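You operate a simulated robot arm through the tools that you are given. There is no shell and no other tool. Be economical: measure what you need, move in short steps, check, and stop when the job is done.

You run a simulated two-armed robot. Do the job below in one go: nothing can be reset, and whatever is moved stays where it is left.

Task
Put one of the steel sleeves from the gauge end of the white-topped bench on top of the dark wood block. Take the plain silver block on the far end of the white-topped bench and put it away on the middle stretch of the big plywood bench. Put the yellow hub on the gauge end of the white-topped bench away on the row of dark mats. Put the three-hole tube marked "Y2" from the top of the assembly bench on the top of the grey bench. Pick up the brown carton marked "latches" from the top of the assembly bench with one hand, pass it to the other hand and put it on the top of the steel table. Take the red block and put it in the black frame. Close the table drawer. Put one of the data plates from the top of the steel table on the blue plate. Stack the blue carton that says "rivets" from the top of the grey bench on top of the blue carton marked "spacers". Take the dark red block and put it in the deep metal tray. Take the black spacer and leave it on top of the purple hub. Take the sealing block and put it on the top tray of the cart. Do these in any order. Set down upright: yellow hub, brown carton, red block, data plate.

It is judged by the outcome, as a careful person would: the job done as asked, and still so three seconds after it is handed in. It fails if anything else is knocked over, pushed out of place, dropped, spilled or broken.

Robot
Two 6-joint arms with two-finger grippers on one trunk, on a base that drives. Base frame: it is fixed to the floor where the robot stands at the start and does not move with it; the origin is under the middle of the robot, x ahead of it, y to its left, z up; the surface under the hand at the start is at about z = 850. Lengths are in mm, angles in degrees, forces in N, time in s.
The left shoulder is at the start at [60, 143, 875], the right one opposite. With the tool pointing down near the work surface each hand reaches from about 280 to 700 mm from the robot's upright axis, wherever it stands, measured 20 degrees to its own side. Places, roughly: black frame (14x14 cm) [-5740, 4220, 920]; black spacer (8x3x3 cm) [1000, 2800, 900]; blue carton [-4250, 1500, 750]; blue plate (13x13x1 cm) [-5500, 3600, 900]; brown carton [-5750, 6000, 1000]; dark red block (6x9x5 cm) [1000, -400, 900]; dark wood block (10x4x6 cm) [2200, 2700, 300]; data plate [-5750, 2500, 1000]; deep metal tray (36x23x10 cm) [1000, 0, 900]; middle stretch of the big plywood bench [1700, 2900, 900]; plain silver block (8x3x2 cm) [500, 600, 900]; purple hub (9x9x10 cm) [2900, 2900, 900]; red block [-5750, 3500, 1000]; row of dark mats (108x15 cm) [7300, -1000, 800]; sealing block [2250, 9000, 500]; steel sleeve (3x3x3 cm) [500, 200, 900]; table drawer [-5400, 3100, 800]; three-hole tube [-5750, 6000, 750]; top of the grey bench [-4300, 1200, 800]; top of the steel table [-5800, 3400, 900]; top tray of the cart [2400, 7400, 800]; yellow hub (8x8x10 cm) [1000, 300, 900]. Payload 2.45 kg a hand.
Tool frame (each hand has its own): the origin (TCP) lies between the finger pads and is the grasp point; the fingertips stand 26 mm ahead of it; z points along the fingers, y is the line along which they close. Largest opening 96 mm; the body of the gripper starts 69 mm behind the TCP.
Orientation is that of the tool frame in the base frame, as a unit quaternion [w, x, y, z]. With the fingers straight down and closing along the base's y, the tool's x points along the base's -x, its y along +y and its z along -z.

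Tools
- The arms move only by the tool nudge_tool. It takes "left_deltas", "right_deltas" or both (then of equal length, played together; a hand with none holds still); each is a list of rows, each a list of 7 numbers: the shift along the tool's x, y, z in units of 400 mm (1.0 is 400 mm), then the turn, a rotation vector about the tool's x, y, z in units of 180 degrees (1.0 is 180 degrees), then the gripper command, from -1 (shut) to 1 (fully open), values between in proportion. In form: [[dx, dy, dz, ax, ay, az, grip], ...]. A call has 1 to 8 rows; each row is the pose to reach, as a shift and turn from the pose commanded when the call began, along the tool's axes at that moment. A call with a number of a shift or a turn outside -1 to 1 is refused whole. A row lasts 0.2 s, in which the tool goes at most 50 mm and 8.6 degrees; a call with a longer step from one row to the next is refused whole, and so is a gripper value outside its range. Where a pose cannot be reached the arm comes as near as it can. A force on the tool above 40 N (or 10 N above the force at the start of the call, whichever is more), or a blocked arm, ends the call early, and 0.2 s more pass. Each finger halts on what it meets, pressing with about 35 N; the grip force reading is that of the motor and also rises with nothing between the fingers. The clock runs only during rows and for 0.2 s after the last one: add rows that repeat a pose to give the fingers time. The reply holds the time, the measured pose of the TCP, the force on the tool along the base axes, the opening and the grip force, in the units named above and with some noise, with the torque about the TCP (base axes, N m) and any sound that the robot's microphone picked up.
- Cameras (640 x 400 px; columns grow to the right, rows downward): "scene" is now at [144.9, 9.9, 1491.5]; the picture's right is [0.35, -0.94, -0.00], its down [-0.64, -0.24, -0.73] and it looks along [0.68, 0.26, -0.68] (base axes); focal length 252 px, centre (320, 200). "left" rides on the left gripper at [82, -3, -98] in its tool frame; the picture's right is [0.04, 1.00, 0.00], its down [-0.73, 0.03, -0.68] and it looks along [-0.68, 0.03, 0.73] (tool axes); focal length 256 px, centre (320, 200). "right" rides on the right gripper at [82, 3, -98] in its tool frame; the picture's right is [-0.04, 1.00, 0.00], its down [-0.73, -0.03, -0.68] and it looks along [-0.68, -0.03, 0.73] (tool axes); focal length 256 px, centre (320, 200). There is no depth. A picture from a camera that has moved, and an enlarged one, comes with that camera's place and axes in the base frame and with its lens. The place of the scene camera against the robot may be out by one fixed shift of up to 25 mm in any direction.
- get_image(camera): a new picture of that camera. It takes no simulated time.
- slide_trunk(by): slides the trunk up (or, below 0, down) by that many mm; the arms and the scene camera ride with it, the base frame stays. It gives what a move gives, with no picture.
- base_move(legs): drives the robot by 1 to 6 legs, each [ahead, turn to the left] in mm and degrees, along the robot's own axes; the way and the turn of a leg run together, so that a leg with both is an arc; at most 1500 mm and 180 degrees a leg. The arms and the cameras ride along, it lands a little off, and it stops where it bumps. It gives what a move gives.
- aim_head(pan, tilt): turns the head with the scene camera to pan (to the left, within 86 degrees either way) and tilt (down, from -29 to 69), counted from straight ahead of the robot. It gives what a move gives.
- zoom(camera, box): a new picture of the part [left, top, right, bottom] of that camera's present view, enlarged. It takes no simulated time.
- finish_job(): hands the job in; it is judged then, once.

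Work in short steps. Places have to be worked out from the pictures, the camera data and where the tool is seen: move nearer, look again, correct. Check each grasp and each placing, and mend what went wrong. You have 567 turns and 370 pictures in all, those below and enlarged ones among them. Open the grippers and draw the arms clear of the work before you hand the job in, unless the task says otherwise; then end with one line.

The tools are called after ">>>" as a command line: name --argument value ..., lists and objects as JSON in quotes. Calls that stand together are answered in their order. nudge_tool: Moves the arms, as the interface text tells. Its arguments: {"type":"object","properties":{"left_deltas":{"type":"array"},"right_deltas":{"type":"array"}},"required":[]} The other tools are called the same way: slide_trunk (by) slides the trunk up or down; base_move (legs) drives the base; aim_head (pan, tilt) turns the head that bears the scene camera; get_image (camera) takes a picture; zoom (camera, box) takes an enlarged picture of a part of a camera's view; finish_job () hands the job in.

At the start:

```text
clock: 0.0
left_ee_pos: [416.6, 296.9, 1208.4]
left_orientation: [0.0, 0.0, 1.0, 0.0]
left_wrist_force: [0.2, -0.2, 0.5]
left_moment: [-0.03, 0.02, 0.04]
left_width: 96.0
left_gripper_force: 0.0
right_ee_pos: [422.6, -109.5, 1188.0]
right_orientation: [0.0, 0.001, 1.0, 0.0]
right_wrist_force: [-0.1, -0.1, -0.5]
right_moment: [-0.03, -0.02, 0.0]
right_width: 96.1
right_gripper_force: 0.0
trunk travel left (down, up): [-500.0, 90.0]
robot x, y, heading: [0.8, -1.5, 0.2]
head pan, tilt: [20.5, 43.1]
```

scene: 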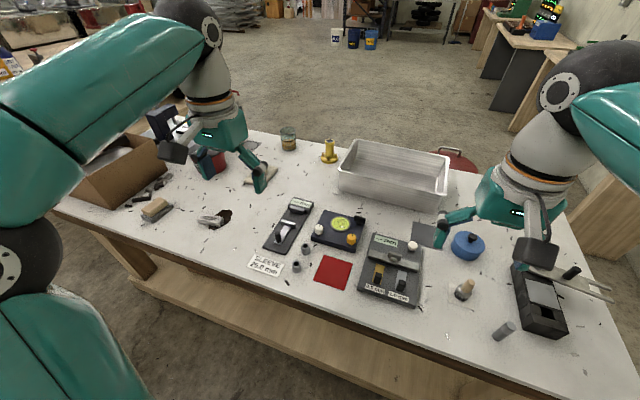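
right: 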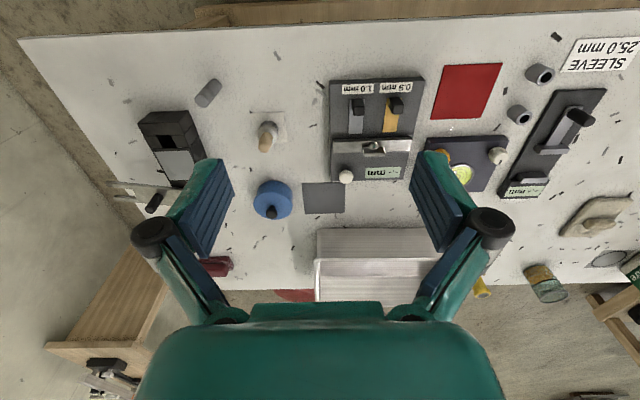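
left: 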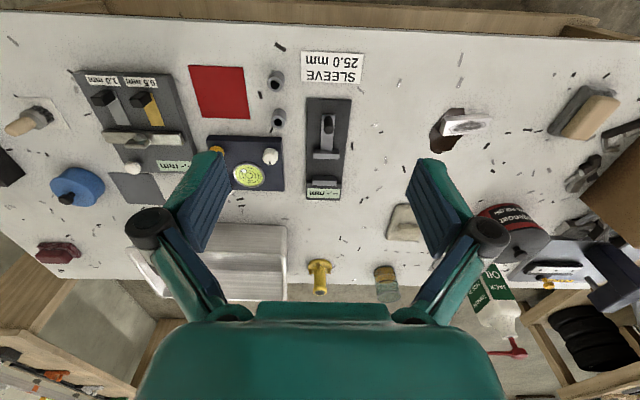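

I'll begin by looking closely at the white bench from the wrist and scene cameras before moving.

>>> zoom --camera "left" --box '[160, 20, 400, 170]'

>>> zoom --camera "left" --box '[400, 60, 640, 210]'

>>> zoom --camera "scene" --box '[40, 100, 360, 300]'

```text
2.67 times, centred on (280, 95) of left
camera zoom: at [333.6, 293.5, 1306.9], right [-0.04, 1.0, 0.0], down [0.73, 0.03, 0.68], along [0.68, 0.03, -0.73], focal length 683 px, centre (427, 480)
```

zoom: 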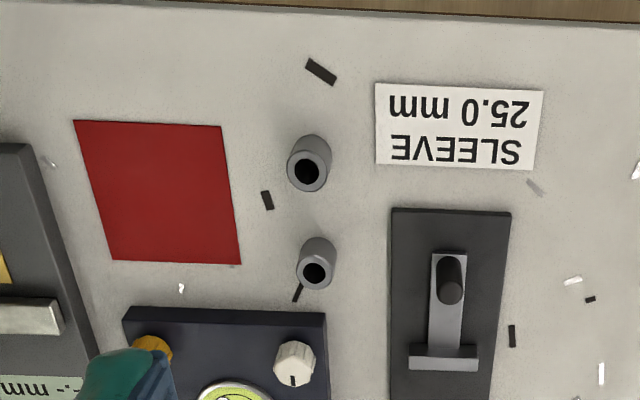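

```text
2.67 times, centred on (520, 135) of left
camera zoom: at [333.6, 293.5, 1306.9], right [-0.04, 1.0, 0.0], down [0.73, 0.03, 0.68], along [0.68, 0.03, -0.73], focal length 683 px, centre (-213, 373)
```

zoom: 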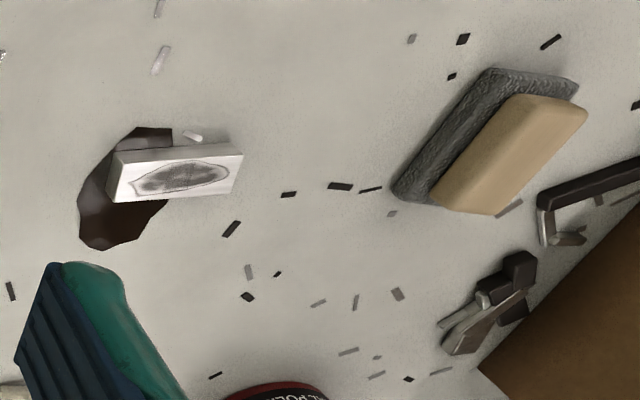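

```text
2.00 times, centred on (200, 200) of scene
camera zoom: at [144.9, 9.9, 1491.5], right [0.35, -0.94, 0.0], down [-0.64, -0.24, -0.73], along [0.68, 0.26, -0.68], focal length 504 px, centre (560, 200)
```

zoom: 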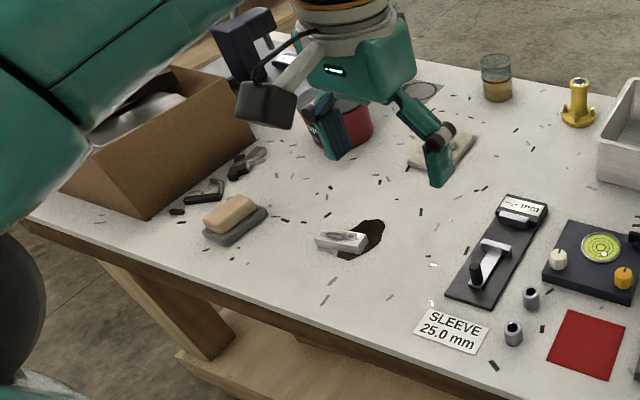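

Both sleeves and the silver block are visible. Now I look down in front and around to learn base clearance and the room.

>>> aim_head --pan 0 --tilt 69

>>> get_image --camera "scene"

>>> aim_head --pan 60 --tilt 15

>>> get_image --camera "scene"

>>> aim_head --pan -20 --tilt 15

>>> get_image --camera "scene"

```text
clock: 0.9
left_ee_pos: [415.9, 295.7, 1208.7]
left_orientation: [0.001, -0.001, 1.0, -0.001]
left_wrist_force: [-0.6, -0.3, 0.5]
left_moment: [-0.04, 0.03, -0.01]
left_width: 96.0
left_gripper_force: 0.0
right_ee_pos: [422.9, -109.4, 1187.9]
right_orientation: [0.0, 0.0, 1.0, 0.0]
right_wrist_force: [0.5, -0.4, 1.0]
right_moment: [0.0, 0.01, -0.02]
right_width: 96.1
right_gripper_force: 0.1
trunk travel left (down, up): [-500.0, 90.0]
robot x, y, heading: [2.8, -0.7, -0.1]
head pan, tilt: [0.0, 68.8]
```

```text
363 pictures are left
camera scene: at [123.3, -19.1, 1460.0], right [0.0, -1.0, 0.0], down [-0.93, 0.0, -0.36], along [0.36, 0.0, -0.93], focal length 252 px, centre (320, 200)
```

scene: 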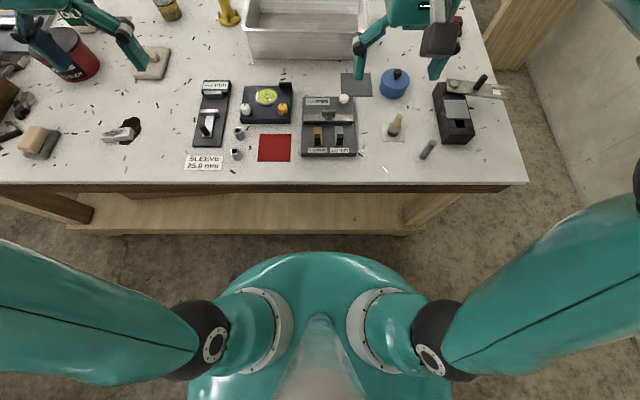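

```text
clock: 2.2
left_ee_pos: [417.3, 295.6, 1209.2]
left_orientation: [0.001, 0.0, 1.0, 0.0]
left_wrist_force: [0.0, 0.3, -0.6]
left_moment: [0.0, -0.04, 0.02]
left_width: 96.1
left_gripper_force: 0.0
right_ee_pos: [422.5, -109.1, 1188.7]
right_orientation: [0.0, 0.0, 1.0, 0.001]
right_wrist_force: [0.3, -0.2, -0.2]
right_moment: [0.04, -0.02, 0.02]
right_width: 96.1
right_gripper_force: 0.0
trunk travel left (down, up): [-500.0, 90.0]
robot x, y, heading: [-3.1, -0.1, 0.1]
head pan, tilt: [60.0, 15.0]
```

```text
362 pictures are left
camera scene: at [114.1, 61.8, 1535.5], right [0.87, -0.5, 0.0], down [-0.13, -0.22, -0.97], along [0.48, 0.84, -0.26], focal length 252 px, centre (320, 200)
```

scene: 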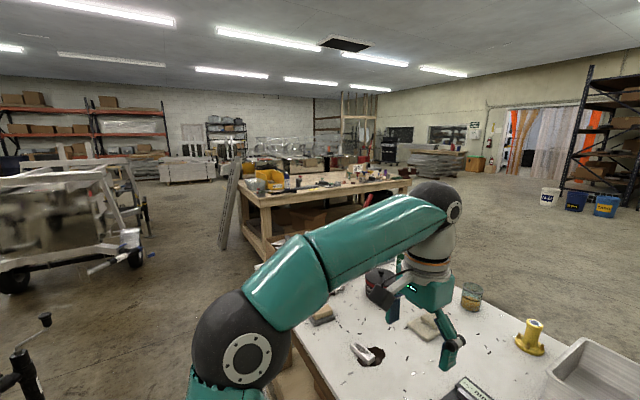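

```text
clock: 3.7
left_ee_pos: [415.7, 297.6, 1209.6]
left_orientation: [0.0, 0.0, 1.0, 0.0]
left_wrist_force: [1.0, 0.3, 1.1]
left_moment: [-0.02, 0.02, 0.01]
left_width: 95.8
left_gripper_force: 0.0
right_ee_pos: [422.8, -110.8, 1188.4]
right_orientation: [0.0, -0.001, 1.0, 0.001]
right_wrist_force: [-0.2, -0.1, -0.3]
right_moment: [-0.06, -0.01, -0.02]
right_width: 96.0
right_gripper_force: 0.0
trunk travel left (down, up): [-500.0, 90.0]
robot x, y, heading: [0.9, -0.7, -0.3]
head pan, tilt: [-20.0, 15.0]
```

```text
361 pictures are left
camera scene: at [155.1, -51.0, 1535.6], right [-0.34, -0.94, 0.0], down [-0.24, 0.09, -0.97], along [0.91, -0.33, -0.26], focal length 252 px, centre (320, 200)
```

scene: 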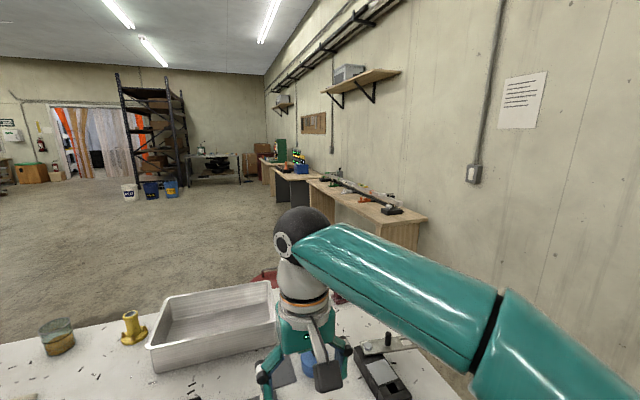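

The robot has free floor in front of the bench. I shift sideways to y≈400 so that the silver block lies before the left hand and the sleeves before the right.

>>> base_move --legs '[[0, 90], [400, 0], [0, -90], [40, 0]]'

>>> aim_head --pan 0 --tilt 55

>>> get_image --camera "scene"

>>> get_image --camera "left"

>>> get_image --camera "right"

```text
clock: 7.5
left_ee_pos: [-185.8, 482.8, 1209.1]
left_orientation: [0.001, -0.616, 0.788, -0.001]
left_wrist_force: [0.5, -0.1, -0.6]
left_moment: [-0.02, -0.08, 0.03]
left_width: 95.9
left_gripper_force: 0.1
right_ee_pos: [209.7, 388.9, 1190.0]
right_orientation: [0.001, -0.616, 0.788, -0.001]
right_wrist_force: [-0.9, 0.3, -0.4]
right_moment: [-0.1, -0.04, -0.04]
right_width: 96.0
right_gripper_force: 0.0
trunk travel left (down, up): [-500.0, 90.0]
robot x, y, heading: [49.0, -8.4, 77.4]
head pan, tilt: [-20.0, 15.0]
stopped in leg 1: the robot was blocked; the commanded pose is now the measured one
```

```text
clock: 8.6
left_ee_pos: [-183.4, 480.4, 1209.6]
left_orientation: [0.0, -0.615, 0.789, 0.001]
left_wrist_force: [0.6, -0.1, -0.1]
left_moment: [0.02, 0.01, -0.01]
left_width: 95.9
left_gripper_force: 0.2
right_ee_pos: [212.8, 386.5, 1190.0]
right_orientation: [0.0, -0.615, 0.789, 0.002]
right_wrist_force: [0.2, -0.6, 0.3]
right_moment: [0.0, -0.03, -0.01]
right_width: 96.3
right_gripper_force: 0.0
trunk travel left (down, up): [-500.0, 90.0]
robot x, y, heading: [45.9, -10.8, 77.6]
head pan, tilt: [0.0, 55.0]
```

```text
360 pictures are left
camera scene: at [82.8, 101.0, 1475.4], right [0.98, -0.21, 0.0], down [-0.17, -0.8, -0.57], along [0.12, 0.56, -0.82], focal length 252 px, centre (320, 200)
```

scene: 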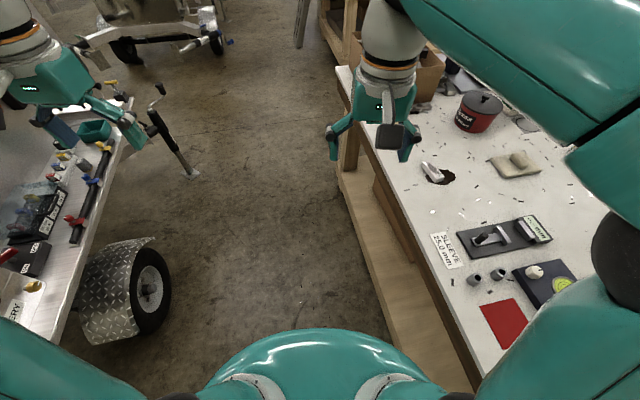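

```text
359 pictures are left
camera left: at [-201.4, 399.5, 1308.4], right [-0.98, 0.2, 0.0], down [0.15, 0.72, 0.68], along [0.14, 0.67, -0.73], focal length 256 px, centre (320, 200)
```

left: 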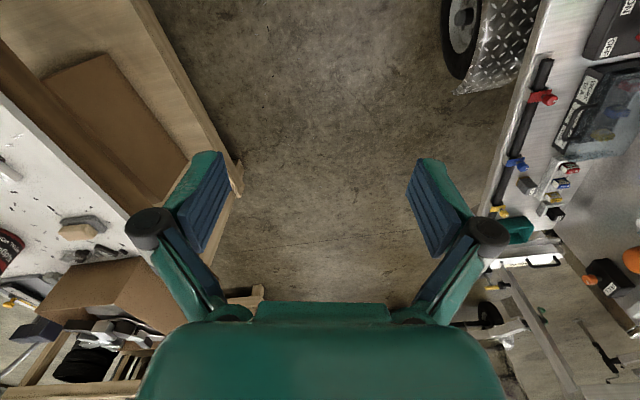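

```text
358 pictures are left
camera right: at [189.9, 307.9, 1287.5], right [-0.96, 0.28, 0.0], down [0.21, 0.7, 0.68], along [0.19, 0.65, -0.73], focal length 256 px, centre (320, 200)
```

right: 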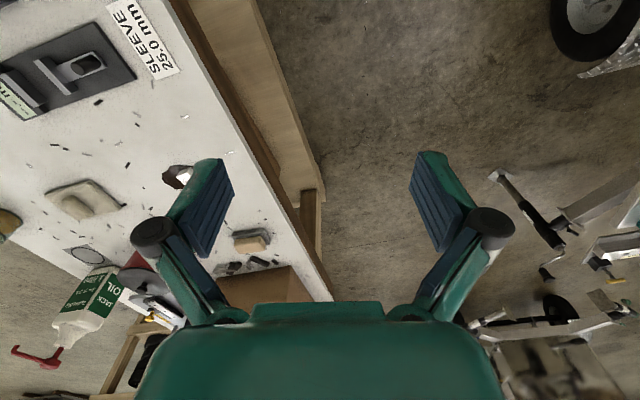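

The turn was blocked at 77°; something (the trailer bed on my left) is in the way. I look left and right to see the contact.

>>> aim_head --pan 70 --tilt 50

>>> get_image --camera "scene"

>>> aim_head --pan -70 --tilt 50

>>> get_image --camera "scene"

```text
clock: 10.0
left_ee_pos: [-183.6, 479.0, 1210.6]
left_orientation: [0.001, -0.614, 0.789, 0.001]
left_wrist_force: [-0.6, 0.5, -0.3]
left_moment: [-0.02, 0.01, 0.0]
left_width: 95.9
left_gripper_force: 0.1
right_ee_pos: [212.9, 387.3, 1190.0]
right_orientation: [0.0, -0.615, 0.788, 0.0]
right_wrist_force: [0.1, -0.2, 0.0]
right_moment: [-0.04, -0.01, -0.05]
right_width: 95.7
right_gripper_force: 0.0
trunk travel left (down, up): [-500.0, 90.0]
robot x, y, heading: [49.1, -10.9, 77.4]
head pan, tilt: [70.0, 50.0]
```

```text
357 pictures are left
camera scene: at [2.3, 71.8, 1481.9], right [0.53, 0.85, 0.0], down [0.65, -0.41, -0.64], along [-0.54, 0.34, -0.77], focal length 252 px, centre (320, 200)
```

scene: 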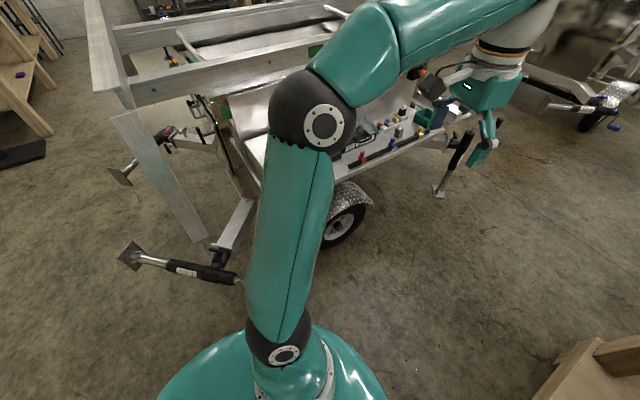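

```text
clock: 12.2
left_ee_pos: [-183.8, 480.6, 1210.1]
left_orientation: [0.001, -0.615, 0.788, 0.0]
left_wrist_force: [0.0, -0.5, 0.2]
left_moment: [0.05, 0.02, 0.03]
left_width: 95.9
left_gripper_force: 0.1
right_ee_pos: [213.1, 386.2, 1190.5]
right_orientation: [0.0, -0.615, 0.789, 0.001]
right_wrist_force: [-0.9, -0.3, 0.2]
right_moment: [-0.01, 0.0, 0.0]
right_width: 95.9
right_gripper_force: 0.1
trunk travel left (down, up): [-500.0, 90.0]
robot x, y, heading: [51.2, -11.3, 77.8]
head pan, tilt: [-70.0, 50.0]
```

```text
356 pictures are left
camera scene: at [143.7, 41.0, 1481.9], right [0.14, -0.99, 0.0], down [-0.76, -0.1, -0.64], along [0.64, 0.09, -0.77], focal length 252 px, centre (320, 200)
```

scene: 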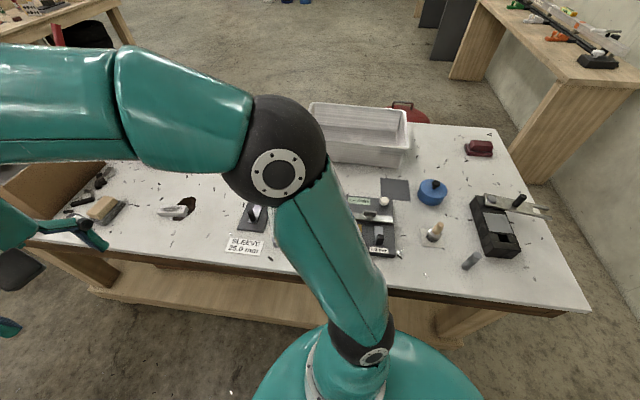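

I check the elbow against the trailer rails more closely.

>>> aim_head --pan 86 --tilt 25

>>> get_image --camera "scene"

>>> aim_head --pan 86 --tilt 69

>>> get_image --camera "scene"

```text
clock: 14.7
left_ee_pos: [-184.1, 479.5, 1208.8]
left_orientation: [0.0, -0.615, 0.789, 0.0]
left_wrist_force: [0.1, 0.2, -0.3]
left_moment: [-0.01, -0.03, -0.03]
left_width: 96.0
left_gripper_force: 0.0
right_ee_pos: [211.3, 386.1, 1190.2]
right_orientation: [0.001, -0.615, 0.789, 0.001]
right_wrist_force: [-0.4, 0.9, 0.5]
right_moment: [-0.02, -0.01, 0.01]
right_width: 96.1
right_gripper_force: 0.1
trunk travel left (down, up): [-500.0, 90.0]
robot x, y, heading: [47.1, -11.6, 77.8]
head pan, tilt: [85.9, 25.0]
```

```text
355 pictures are left
camera scene: at [-21.0, 56.5, 1519.4], right [0.28, 0.96, 0.0], down [0.41, -0.12, -0.91], along [-0.87, 0.25, -0.42], focal length 252 px, centre (320, 200)
```

scene: 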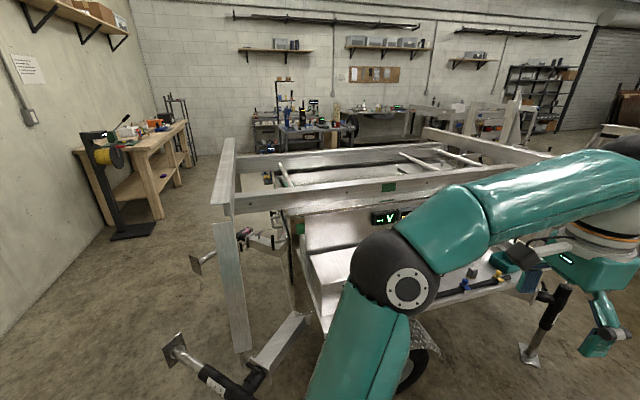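

```text
clock: 15.8
left_ee_pos: [-183.6, 479.5, 1210.3]
left_orientation: [0.0, -0.615, 0.788, 0.001]
left_wrist_force: [0.7, 0.2, 0.7]
left_moment: [0.0, -0.01, -0.01]
left_width: 96.0
left_gripper_force: 0.0
right_ee_pos: [213.0, 386.4, 1189.4]
right_orientation: [0.0, -0.615, 0.789, 0.001]
right_wrist_force: [-0.4, 0.5, -0.3]
right_moment: [0.02, 0.05, 0.01]
right_width: 96.0
right_gripper_force: 0.0
trunk travel left (down, up): [-500.0, 90.0]
robot x, y, heading: [51.4, -9.1, 77.7]
head pan, tilt: [85.9, 68.8]
```

```text
354 pictures are left
camera scene: at [13.7, 46.3, 1460.0], right [0.28, 0.96, 0.0], down [0.89, -0.26, -0.36], along [-0.35, 0.1, -0.93], focal length 252 px, centre (320, 200)
```

scene: 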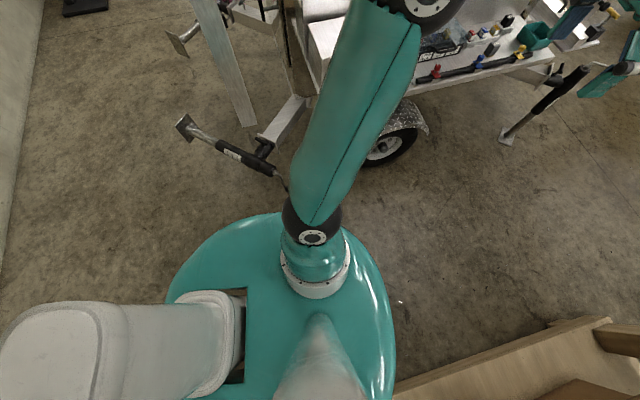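

>>> aim_head --pan -86 --tilt 69

>>> get_image --camera "scene"

```text
clock: 18.4
left_ee_pos: [-183.6, 478.8, 1209.8]
left_orientation: [0.001, -0.615, 0.789, 0.001]
left_wrist_force: [0.3, -0.6, -0.3]
left_moment: [-0.03, -0.04, 0.01]
left_width: 96.2
left_gripper_force: 0.1
right_ee_pos: [212.1, 386.6, 1190.7]
right_orientation: [0.001, -0.615, 0.789, 0.0]
right_wrist_force: [-0.4, -1.0, -1.2]
right_moment: [0.01, 0.0, 0.0]
right_width: 95.6
right_gripper_force: 0.1
trunk travel left (down, up): [-500.0, 90.0]
robot x, y, heading: [50.0, -9.0, 77.9]
head pan, tilt: [-85.9, 68.8]
```

```text
353 pictures are left
camera scene: at [122.8, 22.6, 1459.9], right [-0.14, -0.99, 0.0], down [-0.92, 0.13, -0.36], along [0.36, -0.05, -0.93], focal length 252 px, centre (320, 200)
```

scene: 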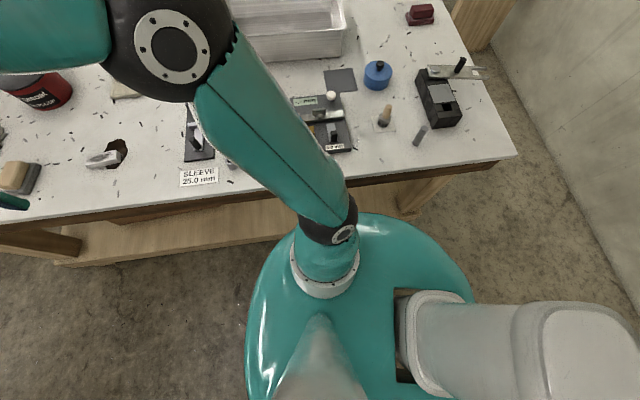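

Nothing stands visibly near except the bench on the right side, which the wide body seems to touch. I turn back a bit and retreat away from the bench, then turn again.

>>> base_move --legs '[[0, -48], [-130, 0]]'

```text
clock: 22.1
left_ee_pos: [140.9, 429.5, 1210.5]
left_orientation: [0.003, -0.245, 0.97, -0.001]
left_wrist_force: [-0.4, 0.1, -0.1]
left_moment: [-0.02, -0.14, 0.0]
left_width: 96.0
left_gripper_force: 0.0
right_ee_pos: [339.9, 73.9, 1190.5]
right_orientation: [0.001, -0.245, 0.969, 0.001]
right_wrist_force: [-1.7, 1.1, 0.4]
right_moment: [-0.05, -0.06, 0.0]
right_width: 96.1
right_gripper_force: 0.0
trunk travel left (down, up): [-500.0, 90.0]
robot x, y, heading: [-71.3, -52.0, 30.4]
head pan, tilt: [-85.9, 68.8]
```

Free again. Now turn left to 90° from here.

>>> base_move --legs '[[0, 60]]'

```text
clock: 25.4
left_ee_pos: [-373.1, 381.8, 1209.4]
left_orientation: [0.001, -0.691, 0.723, 0.001]
left_wrist_force: [-0.2, -0.2, 0.9]
left_moment: [-0.02, 0.0, -0.01]
left_width: 95.9
left_gripper_force: 0.1
right_ee_pos: [35.2, 369.1, 1190.7]
right_orientation: [-0.001, -0.69, 0.723, 0.001]
right_wrist_force: [0.6, -0.1, 0.3]
right_moment: [0.01, 0.03, 0.01]
right_width: 96.1
right_gripper_force: 0.1
trunk travel left (down, up): [-500.0, 90.0]
robot x, y, heading: [-31.5, -50.4, 88.5]
head pan, tilt: [-85.9, 68.8]
```

>>> base_move --legs '[[0, 2], [450, 0]]'

```text
clock: 28.5
left_ee_pos: [-388.9, 819.9, 1211.3]
left_orientation: [0.001, -0.701, 0.713, 0.001]
left_wrist_force: [-0.9, 0.6, -0.1]
left_moment: [-0.06, 0.01, -0.01]
left_width: 95.9
left_gripper_force: 0.0
right_ee_pos: [16.9, 818.0, 1190.7]
right_orientation: [0.0, -0.7, 0.714, 0.001]
right_wrist_force: [0.4, 0.4, -1.2]
right_moment: [-0.05, 0.03, -0.01]
right_width: 96.1
right_gripper_force: 0.1
trunk travel left (down, up): [-500.0, 90.0]
robot x, y, heading: [-39.5, 397.0, 90.4]
head pan, tilt: [-85.9, 68.8]
```

Now turn right to face the bench.

>>> base_move --legs '[[0, -90]]'

>>> aim_head --pan 0 --tilt 55

>>> get_image --camera "scene"

>>> get_image --camera "left"

>>> get_image --camera "right"

```text
clock: 32.3
left_ee_pos: [284.8, 845.3, 1213.1]
left_orientation: [0.003, -0.124, 0.992, 0.001]
left_wrist_force: [0.9, -0.8, 0.6]
left_moment: [0.06, 0.03, 0.02]
left_width: 95.9
left_gripper_force: 0.1
right_ee_pos: [390.1, 452.2, 1190.1]
right_orientation: [0.0, -0.122, 0.993, 0.002]
right_wrist_force: [0.7, -0.9, -0.2]
right_moment: [0.1, 0.05, 0.01]
right_width: 96.0
right_gripper_force: 0.0
trunk travel left (down, up): [-500.0, 90.0]
robot x, y, heading: [-50.0, 444.3, 13.6]
head pan, tilt: [-85.9, 68.8]
stopped in leg 1: the robot was blocked; the commanded pose is now the measured one
```

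```text
clock: 33.9
left_ee_pos: [283.8, 848.3, 1211.6]
left_orientation: [0.001, -0.124, 0.992, 0.001]
left_wrist_force: [0.7, 0.1, 0.0]
left_moment: [0.0, -0.02, 0.03]
left_width: 95.8
left_gripper_force: 0.0
right_ee_pos: [388.9, 455.9, 1192.1]
right_orientation: [0.0, -0.123, 0.992, 0.001]
right_wrist_force: [-0.4, -0.5, 0.3]
right_moment: [0.02, -0.01, 0.0]
right_width: 95.9
right_gripper_force: 0.0
trunk travel left (down, up): [-500.0, 90.0]
robot x, y, heading: [-46.2, 442.9, 13.9]
head pan, tilt: [0.0, 55.0]
```

```text
352 pictures are left
camera scene: at [86.7, 456.2, 1475.3], right [0.24, -0.97, 0.0], down [-0.8, -0.2, -0.57], along [0.56, 0.14, -0.82], focal length 252 px, centre (320, 200)
```

scene: 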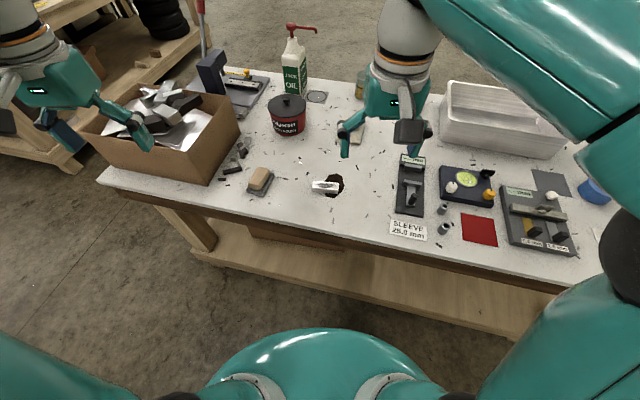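

```text
351 pictures are left
camera left: at [203.8, 825.2, 1310.9], right [-0.29, 0.96, 0.0], down [0.7, 0.21, 0.68], along [0.65, 0.19, -0.73], focal length 256 px, centre (320, 200)
```

left: 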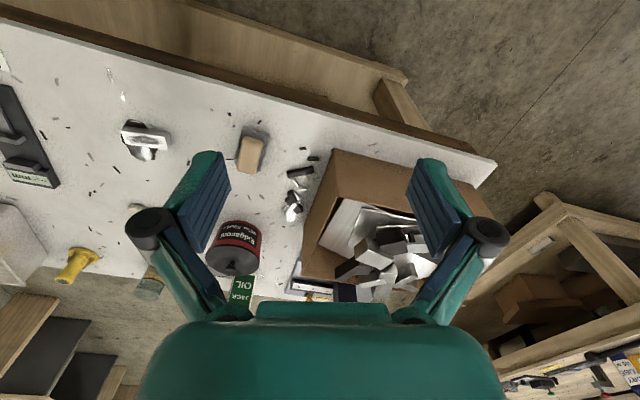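

```text
350 pictures are left
camera right: at [309.2, 438.1, 1289.2], right [-0.2, 0.98, 0.0], down [0.72, 0.15, 0.68], along [0.66, 0.14, -0.73], focal length 256 px, centre (320, 200)
```

right: 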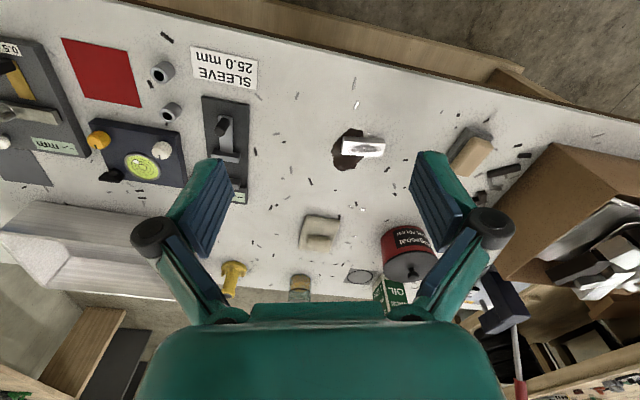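

Blocked again at 13.6° by something behind (trailer), but this stance works: sleeves at about [472,232] and [534,233], silver block at [539,570]. I move both hands above their targets, turning the left one so it closes across the silver block.

>>> nudge_tool --left_deltas '[[-0.057, -0.103, 0.031, 0, 0, 0.046, 1], [-0.113, -0.207, 0.062, 0, 0, 0.092, 1], [-0.17, -0.31, 0.094, 0, 0, 0.138, 1], [-0.227, -0.413, 0.125, 0, 0, 0.184, 1], [-0.284, -0.517, 0.156, 0, 0, 0.23, 1], [-0.34, -0.62, 0.187, 0, 0, 0.276, 1], [-0.397, -0.723, 0.219, 0, 0, 0.322, 1], [-0.454, -0.8265, 0.25, 0, 0, 0.368, 1]]' --right_deltas '[[-0.009, -0.074, 0.065, 0, 0, 0, 1], [-0.017, -0.148, 0.13, 0, 0, 0, 1], [-0.026, -0.222, 0.195, 0, 0, 0, 0.5], [-0.034, -0.296, 0.26, 0, 0, 0, 0.25], [-0.043, -0.371, 0.325, 0, 0, 0, 0.25], [-0.051, -0.445, 0.39, 0, 0, 0, 0.25], [-0.06, -0.519, 0.455, 0, 0, 0, 0.25], [-0.068, -0.593, 0.52, 0, 0, 0, 0.25]]'

>>> get_image --camera "left"

>>> get_image --camera "right"

```text
clock: 35.7
left_ee_pos: [509.9, 573.8, 1094.6]
left_orientation: [0.001, 0.439, 0.899, 0.001]
left_wrist_force: [0.3, -0.4, -0.4]
left_moment: [0.0, 0.0, -0.02]
left_width: 96.2
left_gripper_force: 0.2
left hand out of reach, approached as far as the arm can: row 7, 8
right_ee_pos: [473.9, 230.0, 985.2]
right_orientation: [0.001, -0.123, 0.992, 0.002]
right_wrist_force: [-0.5, 1.0, 0.6]
right_moment: [0.04, 0.0, 0.02]
right_width: 59.9
right_gripper_force: 0.1
trunk travel left (down, up): [-500.0, 90.0]
robot x, y, heading: [-48.6, 440.4, 13.9]
head pan, tilt: [0.0, 55.0]
```

```text
349 pictures are left
camera left: at [455.8, 636.1, 1193.0], right [0.76, 0.64, 0.0], down [0.47, -0.56, 0.68], along [0.44, -0.52, -0.73], focal length 256 px, centre (320, 200)
```

left: 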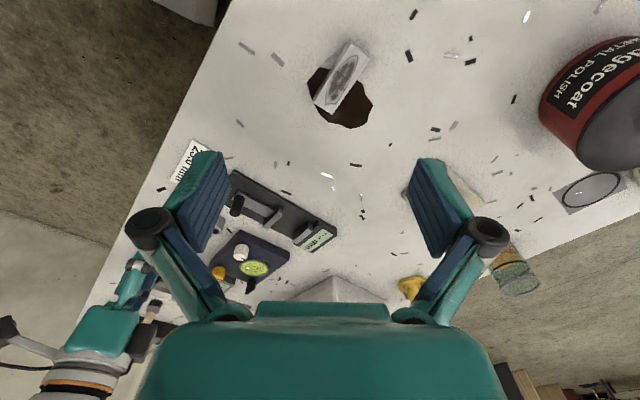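

```text
348 pictures are left
camera right: at [394.7, 212.1, 1081.8], right [-0.2, 0.98, 0.0], down [0.72, 0.15, 0.68], along [0.66, 0.14, -0.73], focal length 256 px, centre (320, 200)
```

right: 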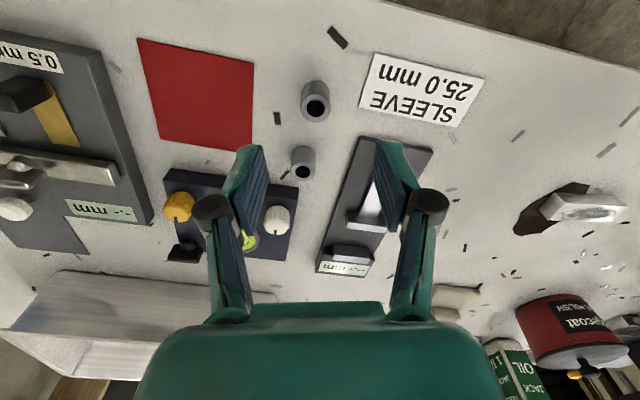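

The right hand is over the front sleeve (seen at about [472,226]); the left ran out of reach, so I'll grasp the sleeve first, lift, and then drive a bit forward.

>>> nudge_tool --right_deltas '[[0.004, -0.005, 0.09, 0, 0, 0, 0.25], [0.007, -0.009, 0.18, 0, 0, 0, 0.25], [0.007, -0.009, 0.26, 0, 0, 0, 0.25], [0.007, -0.009, 0.26, 0, 0, 0, -0.4], [0.007, -0.009, 0.26, 0, 0, 0, -0.8], [0.007, -0.009, 0.26, 0, 0, 0, -0.8]]'

>>> get_image --camera "right"

```text
clock: 37.1
left_ee_pos: [510.4, 575.0, 1094.1]
left_orientation: [0.001, 0.438, 0.899, 0.001]
left_wrist_force: [-0.5, 0.9, 0.0]
left_moment: [0.01, 0.01, 0.01]
left_width: 95.9
left_gripper_force: 0.1
right_ee_pos: [470.6, 227.0, 880.0]
right_orientation: [0.0, -0.123, 0.992, 0.0]
right_wrist_force: [-0.8, 0.1, -0.3]
right_moment: [0.02, 0.03, -0.01]
right_width: 23.5
right_gripper_force: 34.7
trunk travel left (down, up): [-500.0, 90.0]
robot x, y, heading: [-51.1, 442.4, 14.0]
head pan, tilt: [0.0, 55.0]
```

```text
347 pictures are left
camera right: at [391.6, 210.1, 977.9], right [-0.2, 0.98, 0.0], down [0.72, 0.15, 0.68], along [0.66, 0.14, -0.73], focal length 256 px, centre (320, 200)
```

right: 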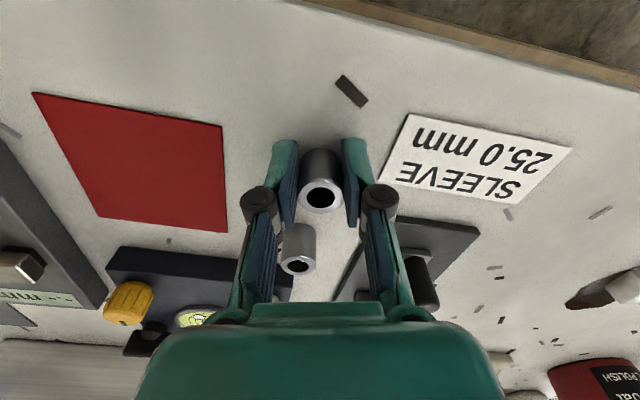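

Width 23.5 with full grip force: the sleeve is held. Lift it and check.

>>> nudge_tool --right_deltas '[[0, 0, -0.1, 0, 0, 0, -0.8], [0, 0, -0.2, 0, 0, 0, -0.8], [0, 0, -0.3, 0, 0, 0, -0.8], [0, 0, -0.4, 0, 0, 0, -0.8], [0, 0, -0.5, 0, 0, 0, -0.8]]'

>>> base_move --legs '[[60, 0]]'

>>> get_image --camera "right"

>>> get_image --camera "left"

```text
clock: 38.3
left_ee_pos: [510.7, 574.8, 1095.1]
left_orientation: [0.002, 0.438, 0.899, 0.001]
left_wrist_force: [0.4, 0.8, 0.4]
left_moment: [-0.02, -0.01, 0.03]
left_width: 95.9
left_gripper_force: 0.1
right_ee_pos: [471.8, 227.3, 1077.8]
right_orientation: [0.001, -0.122, 0.993, 0.0]
right_wrist_force: [-0.4, 0.1, 0.4]
right_moment: [-0.01, 0.0, -0.02]
right_width: 10.0
right_gripper_force: 0.0
trunk travel left (down, up): [-500.0, 90.0]
robot x, y, heading: [-48.3, 445.7, 14.0]
head pan, tilt: [0.0, 55.0]
```

```text
clock: 39.3
left_ee_pos: [572.6, 592.4, 1092.5]
left_orientation: [0.0, 0.438, 0.899, 0.001]
left_wrist_force: [0.1, 1.8, -0.4]
left_moment: [0.0, 0.07, -0.02]
left_width: 95.8
left_gripper_force: 0.1
right_ee_pos: [534.5, 241.3, 1076.6]
right_orientation: [-0.001, -0.122, 0.993, 0.002]
right_wrist_force: [1.1, -0.5, -1.0]
right_moment: [0.03, 0.02, -0.01]
right_width: 9.6
right_gripper_force: 0.0
trunk travel left (down, up): [-500.0, 90.0]
robot x, y, heading: [10.3, 457.4, 13.8]
head pan, tilt: [0.0, 55.0]
```

```text
346 pictures are left
camera right: at [455.1, 225.6, 1173.8], right [-0.2, 0.98, 0.0], down [0.72, 0.15, 0.68], along [0.66, 0.14, -0.74], focal length 256 px, centre (320, 200)
```

right: 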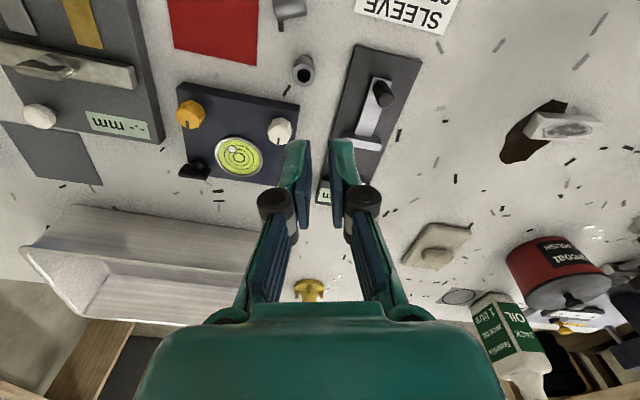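

```text
345 pictures are left
camera left: at [518.7, 653.5, 1191.1], right [0.76, 0.65, 0.0], down [0.47, -0.56, 0.68], along [0.44, -0.52, -0.73], focal length 256 px, centre (320, 200)
```

left: 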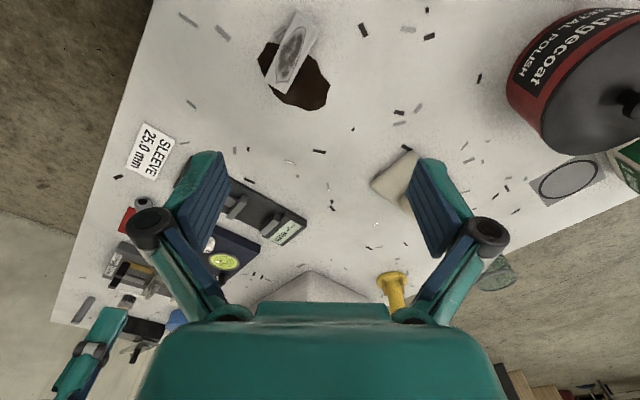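

The sleeve slipped out and tipped over (I gripped only its edge). Let me zoom in on it.

>>> zoom --camera "right" --box '[200, 0, 400, 125]'

>>> zoom --camera "scene" --box '[320, 140, 520, 265]'

```text
3.20 times, centred on (300, 62) of right
camera zoom: at [455.1, 225.6, 1173.8], right [-0.2, 0.98, 0.0], down [0.72, 0.15, 0.68], along [0.66, 0.14, -0.74], focal length 819 px, centre (384, 640)
```

zoom: 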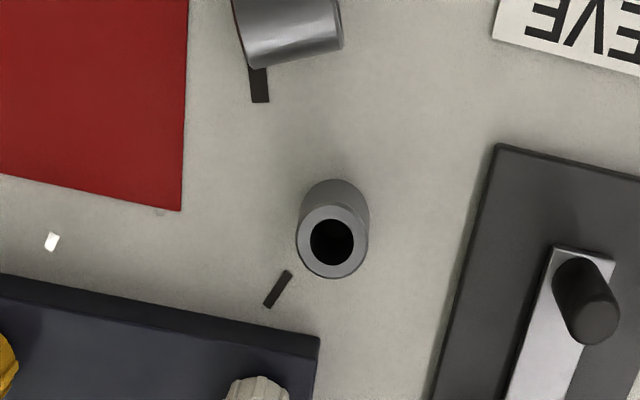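

```text
3.20 times, centred on (420, 202) of scene
camera zoom: at [150.3, 471.9, 1475.0], right [0.24, -0.97, 0.0], down [-0.8, -0.2, -0.57], along [0.55, 0.14, -0.82], focal length 806 px, centre (0, 192)
```

zoom: 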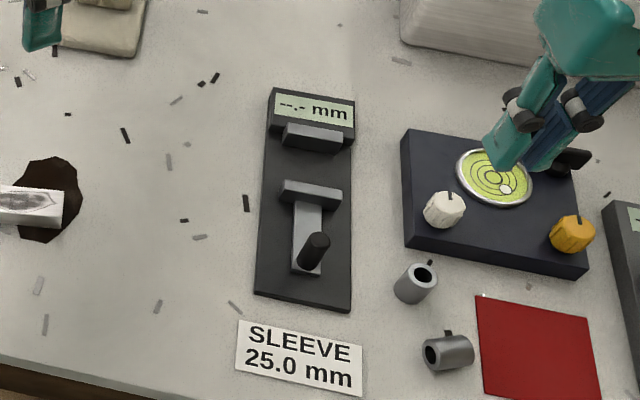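

The bench is at z=850 and the standing sleeve stayed put; the tipped one lies at about [483,203], axis near 110°. First I take the silver block with the left hand: centre ≈[543,576], axis ≈104°.

>>> nudge_tool --left_deltas '[[0.003, -0.021, 0.1, 0, 0, 0.035, 1], [0.006, -0.042, 0.2, 0, 0, 0.07, 1], [0.009, -0.063, 0.3, 0, 0, 0.105, 0.6], [0.012, -0.0845, 0.4, 0, 0, 0.139, 0.3]]'

>>> get_image --camera "left"

```text
clock: 40.3
left_ee_pos: [541.5, 573.6, 934.5]
left_orientation: [0.001, 0.622, 0.783, 0.002]
left_wrist_force: [0.5, 0.5, -0.6]
left_moment: [-0.01, 0.01, -0.02]
left_width: 62.4
left_gripper_force: 0.1
right_ee_pos: [532.5, 241.8, 1077.6]
right_orientation: [0.001, -0.122, 0.992, 0.001]
right_wrist_force: [0.2, 0.3, 0.3]
right_moment: [-0.02, 0.01, -0.01]
right_width: 9.7
right_gripper_force: 0.1
trunk travel left (down, up): [-500.0, 90.0]
robot x, y, heading: [12.7, 458.9, 13.5]
head pan, tilt: [0.0, 55.0]
```

```text
342 pictures are left
camera left: at [518.1, 652.6, 1033.5], right [0.96, 0.26, 0.0], down [0.19, -0.71, 0.68], along [0.18, -0.65, -0.73], focal length 256 px, centre (320, 200)
```

left: 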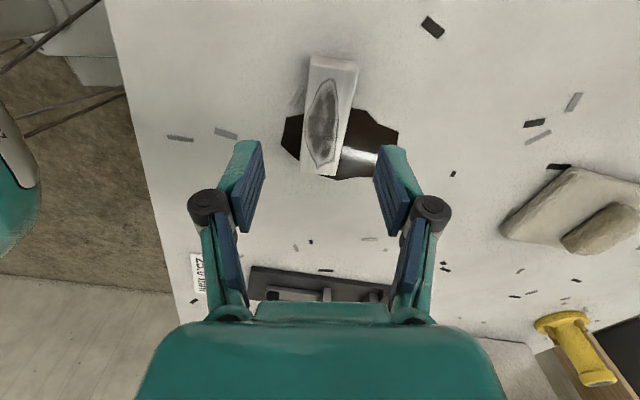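

Aligned within a few mm; the block centre is at [542.6,582]. I correct, descend and close firmly.

>>> nudge_tool --left_deltas '[[0.02, 0.005, 0.06, 0, 0, 0.017, 0.3], [0.02, 0.005, 0.12, 0, 0, 0.017, 0.3], [0.02, 0.005, 0.139, 0, 0, 0.017, 0.3], [0.02, 0.005, 0.139, 0, 0, 0.017, -0.5], [0.02, 0.005, 0.139, 0, 0, 0.017, -1], [0.02, 0.005, 0.139, 0, 0, 0.017, -1], [0.02, 0.005, 0.139, 0, 0, 0.017, -1]]'

>>> get_image --camera "left"

```text
clock: 41.9
left_ee_pos: [542.5, 582.1, 878.9]
left_orientation: [0.002, 0.642, 0.766, 0.002]
left_wrist_force: [0.4, -1.3, 0.0]
left_moment: [0.02, 0.01, 0.01]
left_width: 29.4
left_gripper_force: 36.0
right_ee_pos: [533.3, 241.2, 1076.9]
right_orientation: [-0.001, -0.123, 0.992, 0.0]
right_wrist_force: [0.8, 0.1, -0.6]
right_moment: [-0.04, 0.01, 0.04]
right_width: 9.6
right_gripper_force: 0.0
trunk travel left (down, up): [-500.0, 90.0]
robot x, y, heading: [15.2, 459.8, 13.7]
head pan, tilt: [0.0, 55.0]
```

```text
341 pictures are left
camera left: at [523.6, 661.4, 977.1], right [0.98, 0.21, 0.0], down [0.15, -0.72, 0.68], along [0.15, -0.66, -0.73], focal length 256 px, centre (320, 200)
```

left: 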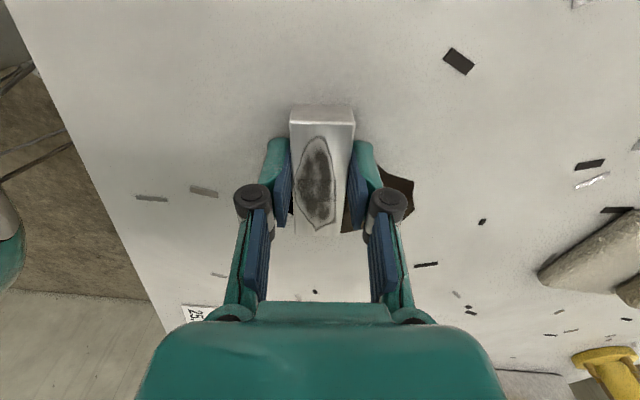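

>>> nudge_tool --left_deltas '[[0, 0, -0.03, 0, 0, 0, -1], [0, 0, -0.07, 0, 0, 0, -1], [0, 0, -0.12, 0, 0, 0, -1], [0, 0, -0.2, 0, 0, 0, -1], [0, 0, -0.3, 0, 0, 0, -1], [0, 0, -0.4, 0, 0, 0, -1], [0, 0, -0.5, 0, 0, 0, -1]]'

>>> get_image --camera "left"

```text
clock: 43.5
left_ee_pos: [540.7, 583.7, 1079.4]
left_orientation: [0.001, 0.643, 0.766, 0.001]
left_wrist_force: [0.8, -0.4, -0.6]
left_moment: [0.01, -0.01, 0.01]
left_width: 29.3
left_gripper_force: 35.1
right_ee_pos: [532.4, 241.3, 1076.9]
right_orientation: [0.0, -0.122, 0.993, 0.001]
right_wrist_force: [0.6, 0.0, 0.2]
right_moment: [-0.02, 0.03, -0.04]
right_width: 9.4
right_gripper_force: 0.0
trunk travel left (down, up): [-500.0, 90.0]
robot x, y, heading: [11.9, 459.2, 13.9]
head pan, tilt: [0.0, 55.0]
```

```text
340 pictures are left
camera left: at [521.9, 663.3, 1178.5], right [0.98, 0.21, 0.0], down [0.15, -0.72, 0.68], along [0.15, -0.66, -0.73], focal length 256 px, centre (320, 200)
```

left: 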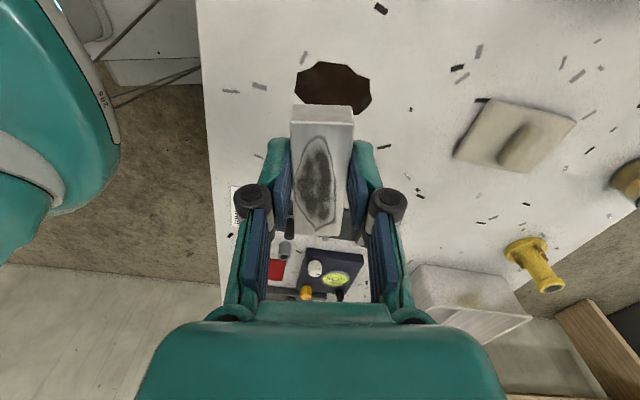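

Silver block is held. Now the tipped sleeve: I bring the right hand above it, turning it so the fingers will close across its axis.

>>> nudge_tool --right_deltas '[[0.018, -0.008, 0.02, 0, 0, -0.047, -0.6], [0.036, -0.016, 0.05, 0, 0, -0.094, -0.2], [0.054, -0.024, 0.07, 0, 0, -0.141, 0.2], [0.072, -0.032, 0.1, 0, 0, -0.188, 0.2], [0.09, -0.04, 0.12, 0, 0, -0.235, 0.2], [0.107, -0.047, 0.15, 0, 0, -0.282, 0.2], [0.125, -0.055, 0.17, 0, 0, -0.329, 0.2], [0.143, -0.063, 0.2, 0, 0, -0.376, 0.2]]'

>>> get_image --camera "right"

```text
clock: 45.3
left_ee_pos: [541.0, 582.6, 1079.3]
left_orientation: [0.002, 0.643, 0.766, 0.002]
left_wrist_force: [0.6, -0.3, -1.0]
left_moment: [0.0, 0.03, -0.01]
left_width: 29.4
left_gripper_force: 34.6
right_ee_pos: [483.1, 203.0, 996.0]
right_orientation: [0.001, -0.655, 0.755, 0.001]
right_wrist_force: [0.0, -0.3, -0.6]
right_moment: [-0.04, 0.02, 0.01]
right_width: 57.8
right_gripper_force: 0.0
trunk travel left (down, up): [-500.0, 90.0]
robot x, y, heading: [13.9, 459.6, 13.7]
head pan, tilt: [0.0, 55.0]
```

```text
339 pictures are left
camera right: at [468.8, 122.8, 1094.4], right [-0.98, 0.18, 0.0], down [0.13, 0.72, 0.68], along [0.12, 0.67, -0.73], focal length 256 px, centre (320, 200)
```

right: 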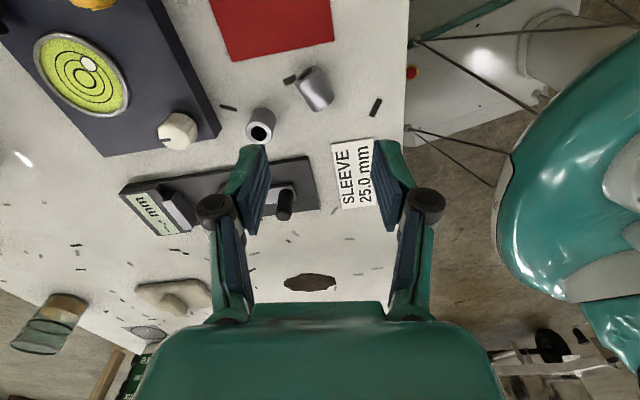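

>>> zoom --camera "right" --box '[236, 40, 396, 140]'

```text
4.00 times, centred on (316, 90) of right
camera zoom: at [468.8, 122.8, 1094.4], right [-0.98, 0.18, 0.0], down [0.13, 0.72, 0.68], along [0.12, 0.67, -0.73], focal length 1024 px, centre (336, 640)
```

zoom: 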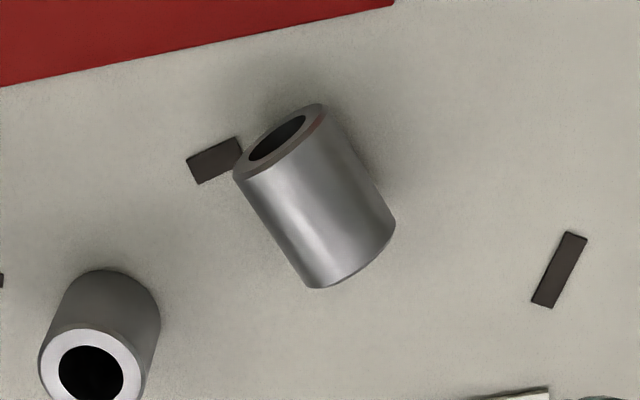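

Axis is 111°, centre [487.5,204.5]. I finish the turn, descend with a narrow opening (the standing sleeve is close) and close.

>>> nudge_tool --right_deltas '[[-0.002, -0.005, 0.03, 0, 0, -0.041, -0.05], [-0.005, -0.01, 0.08, 0, 0, -0.082, -0.05], [-0.005, -0.01, 0.14, 0, 0, -0.123, -0.05], [-0.005, -0.01, 0.2, 0, 0, -0.163, -0.05], [-0.005, -0.01, 0.25, 0, 0, -0.163, -0.05]]'

>>> get_image --camera "right"

```text
clock: 46.5
left_ee_pos: [539.8, 582.0, 1079.5]
left_orientation: [0.001, 0.643, 0.766, 0.001]
left_wrist_force: [0.0, -0.2, -1.2]
left_moment: [-0.01, 0.0, -0.01]
left_width: 29.2
left_gripper_force: 34.8
right_ee_pos: [487.0, 204.6, 895.1]
right_orientation: [-0.001, 0.825, -0.565, -0.001]
right_wrist_force: [0.2, -0.1, -0.1]
right_moment: [0.03, -0.03, 0.03]
right_width: 45.6
right_gripper_force: 0.2
trunk travel left (down, up): [-500.0, 90.0]
robot x, y, heading: [11.5, 455.0, 13.8]
head pan, tilt: [0.0, 55.0]
```

```text
337 pictures are left
camera right: at [513.5, 127.7, 992.7], right [-0.95, -0.32, 0.0], down [-0.24, 0.69, 0.68], along [-0.22, 0.64, -0.73], focal length 256 px, centre (320, 200)
```

right: 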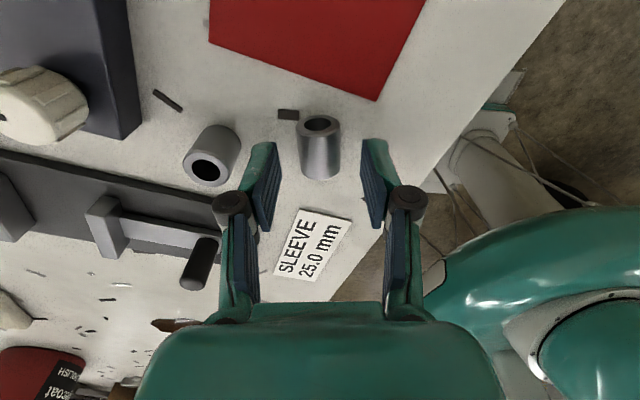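

>>> nudge_tool --right_deltas '[[0, 0, 0.02, 0, 0, 0, -0.05], [0, 0, 0.0405, 0, 0, 0, -0.05], [0, 0, 0.0405, 0, 0, 0, -0.5], [0, 0, 0.0405, 0, 0, 0, -1], [0, 0, 0.0405, 0, 0, 0, -1], [0, 0, 0.0405, 0, 0, 0, -1], [0, 0, 0.02, 0, 0, 0, -1], [0, 0, 0, 0, 0, 0, -1]]'

>>> get_image --camera "right"

```text
clock: 48.3
left_ee_pos: [542.1, 583.4, 1080.8]
left_orientation: [0.001, 0.643, 0.766, 0.001]
left_wrist_force: [0.1, 0.5, -1.5]
left_moment: [0.03, 0.02, -0.03]
left_width: 29.5
left_gripper_force: 35.0
right_ee_pos: [485.7, 205.7, 897.7]
right_orientation: [-0.001, 0.825, -0.566, 0.0]
right_wrist_force: [-0.7, -0.5, -0.6]
right_moment: [0.02, 0.01, -0.01]
right_width: 23.0
right_gripper_force: 35.0
trunk travel left (down, up): [-500.0, 90.0]
robot x, y, heading: [12.4, 458.1, 13.9]
head pan, tilt: [0.0, 55.0]
```

```text
336 pictures are left
camera right: at [513.6, 128.6, 994.6], right [-0.95, -0.32, 0.0], down [-0.24, 0.69, 0.68], along [-0.22, 0.64, -0.73], focal length 256 px, centre (320, 200)
```

right: 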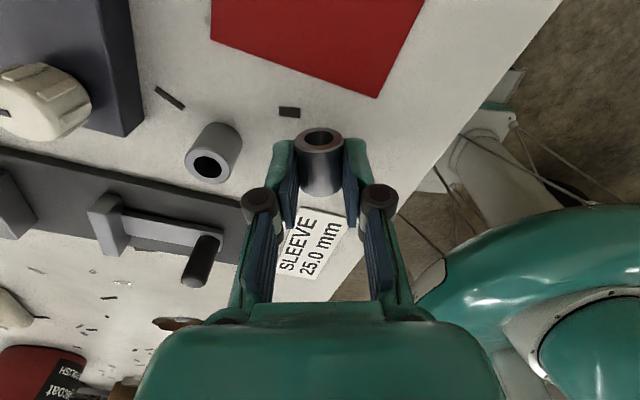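

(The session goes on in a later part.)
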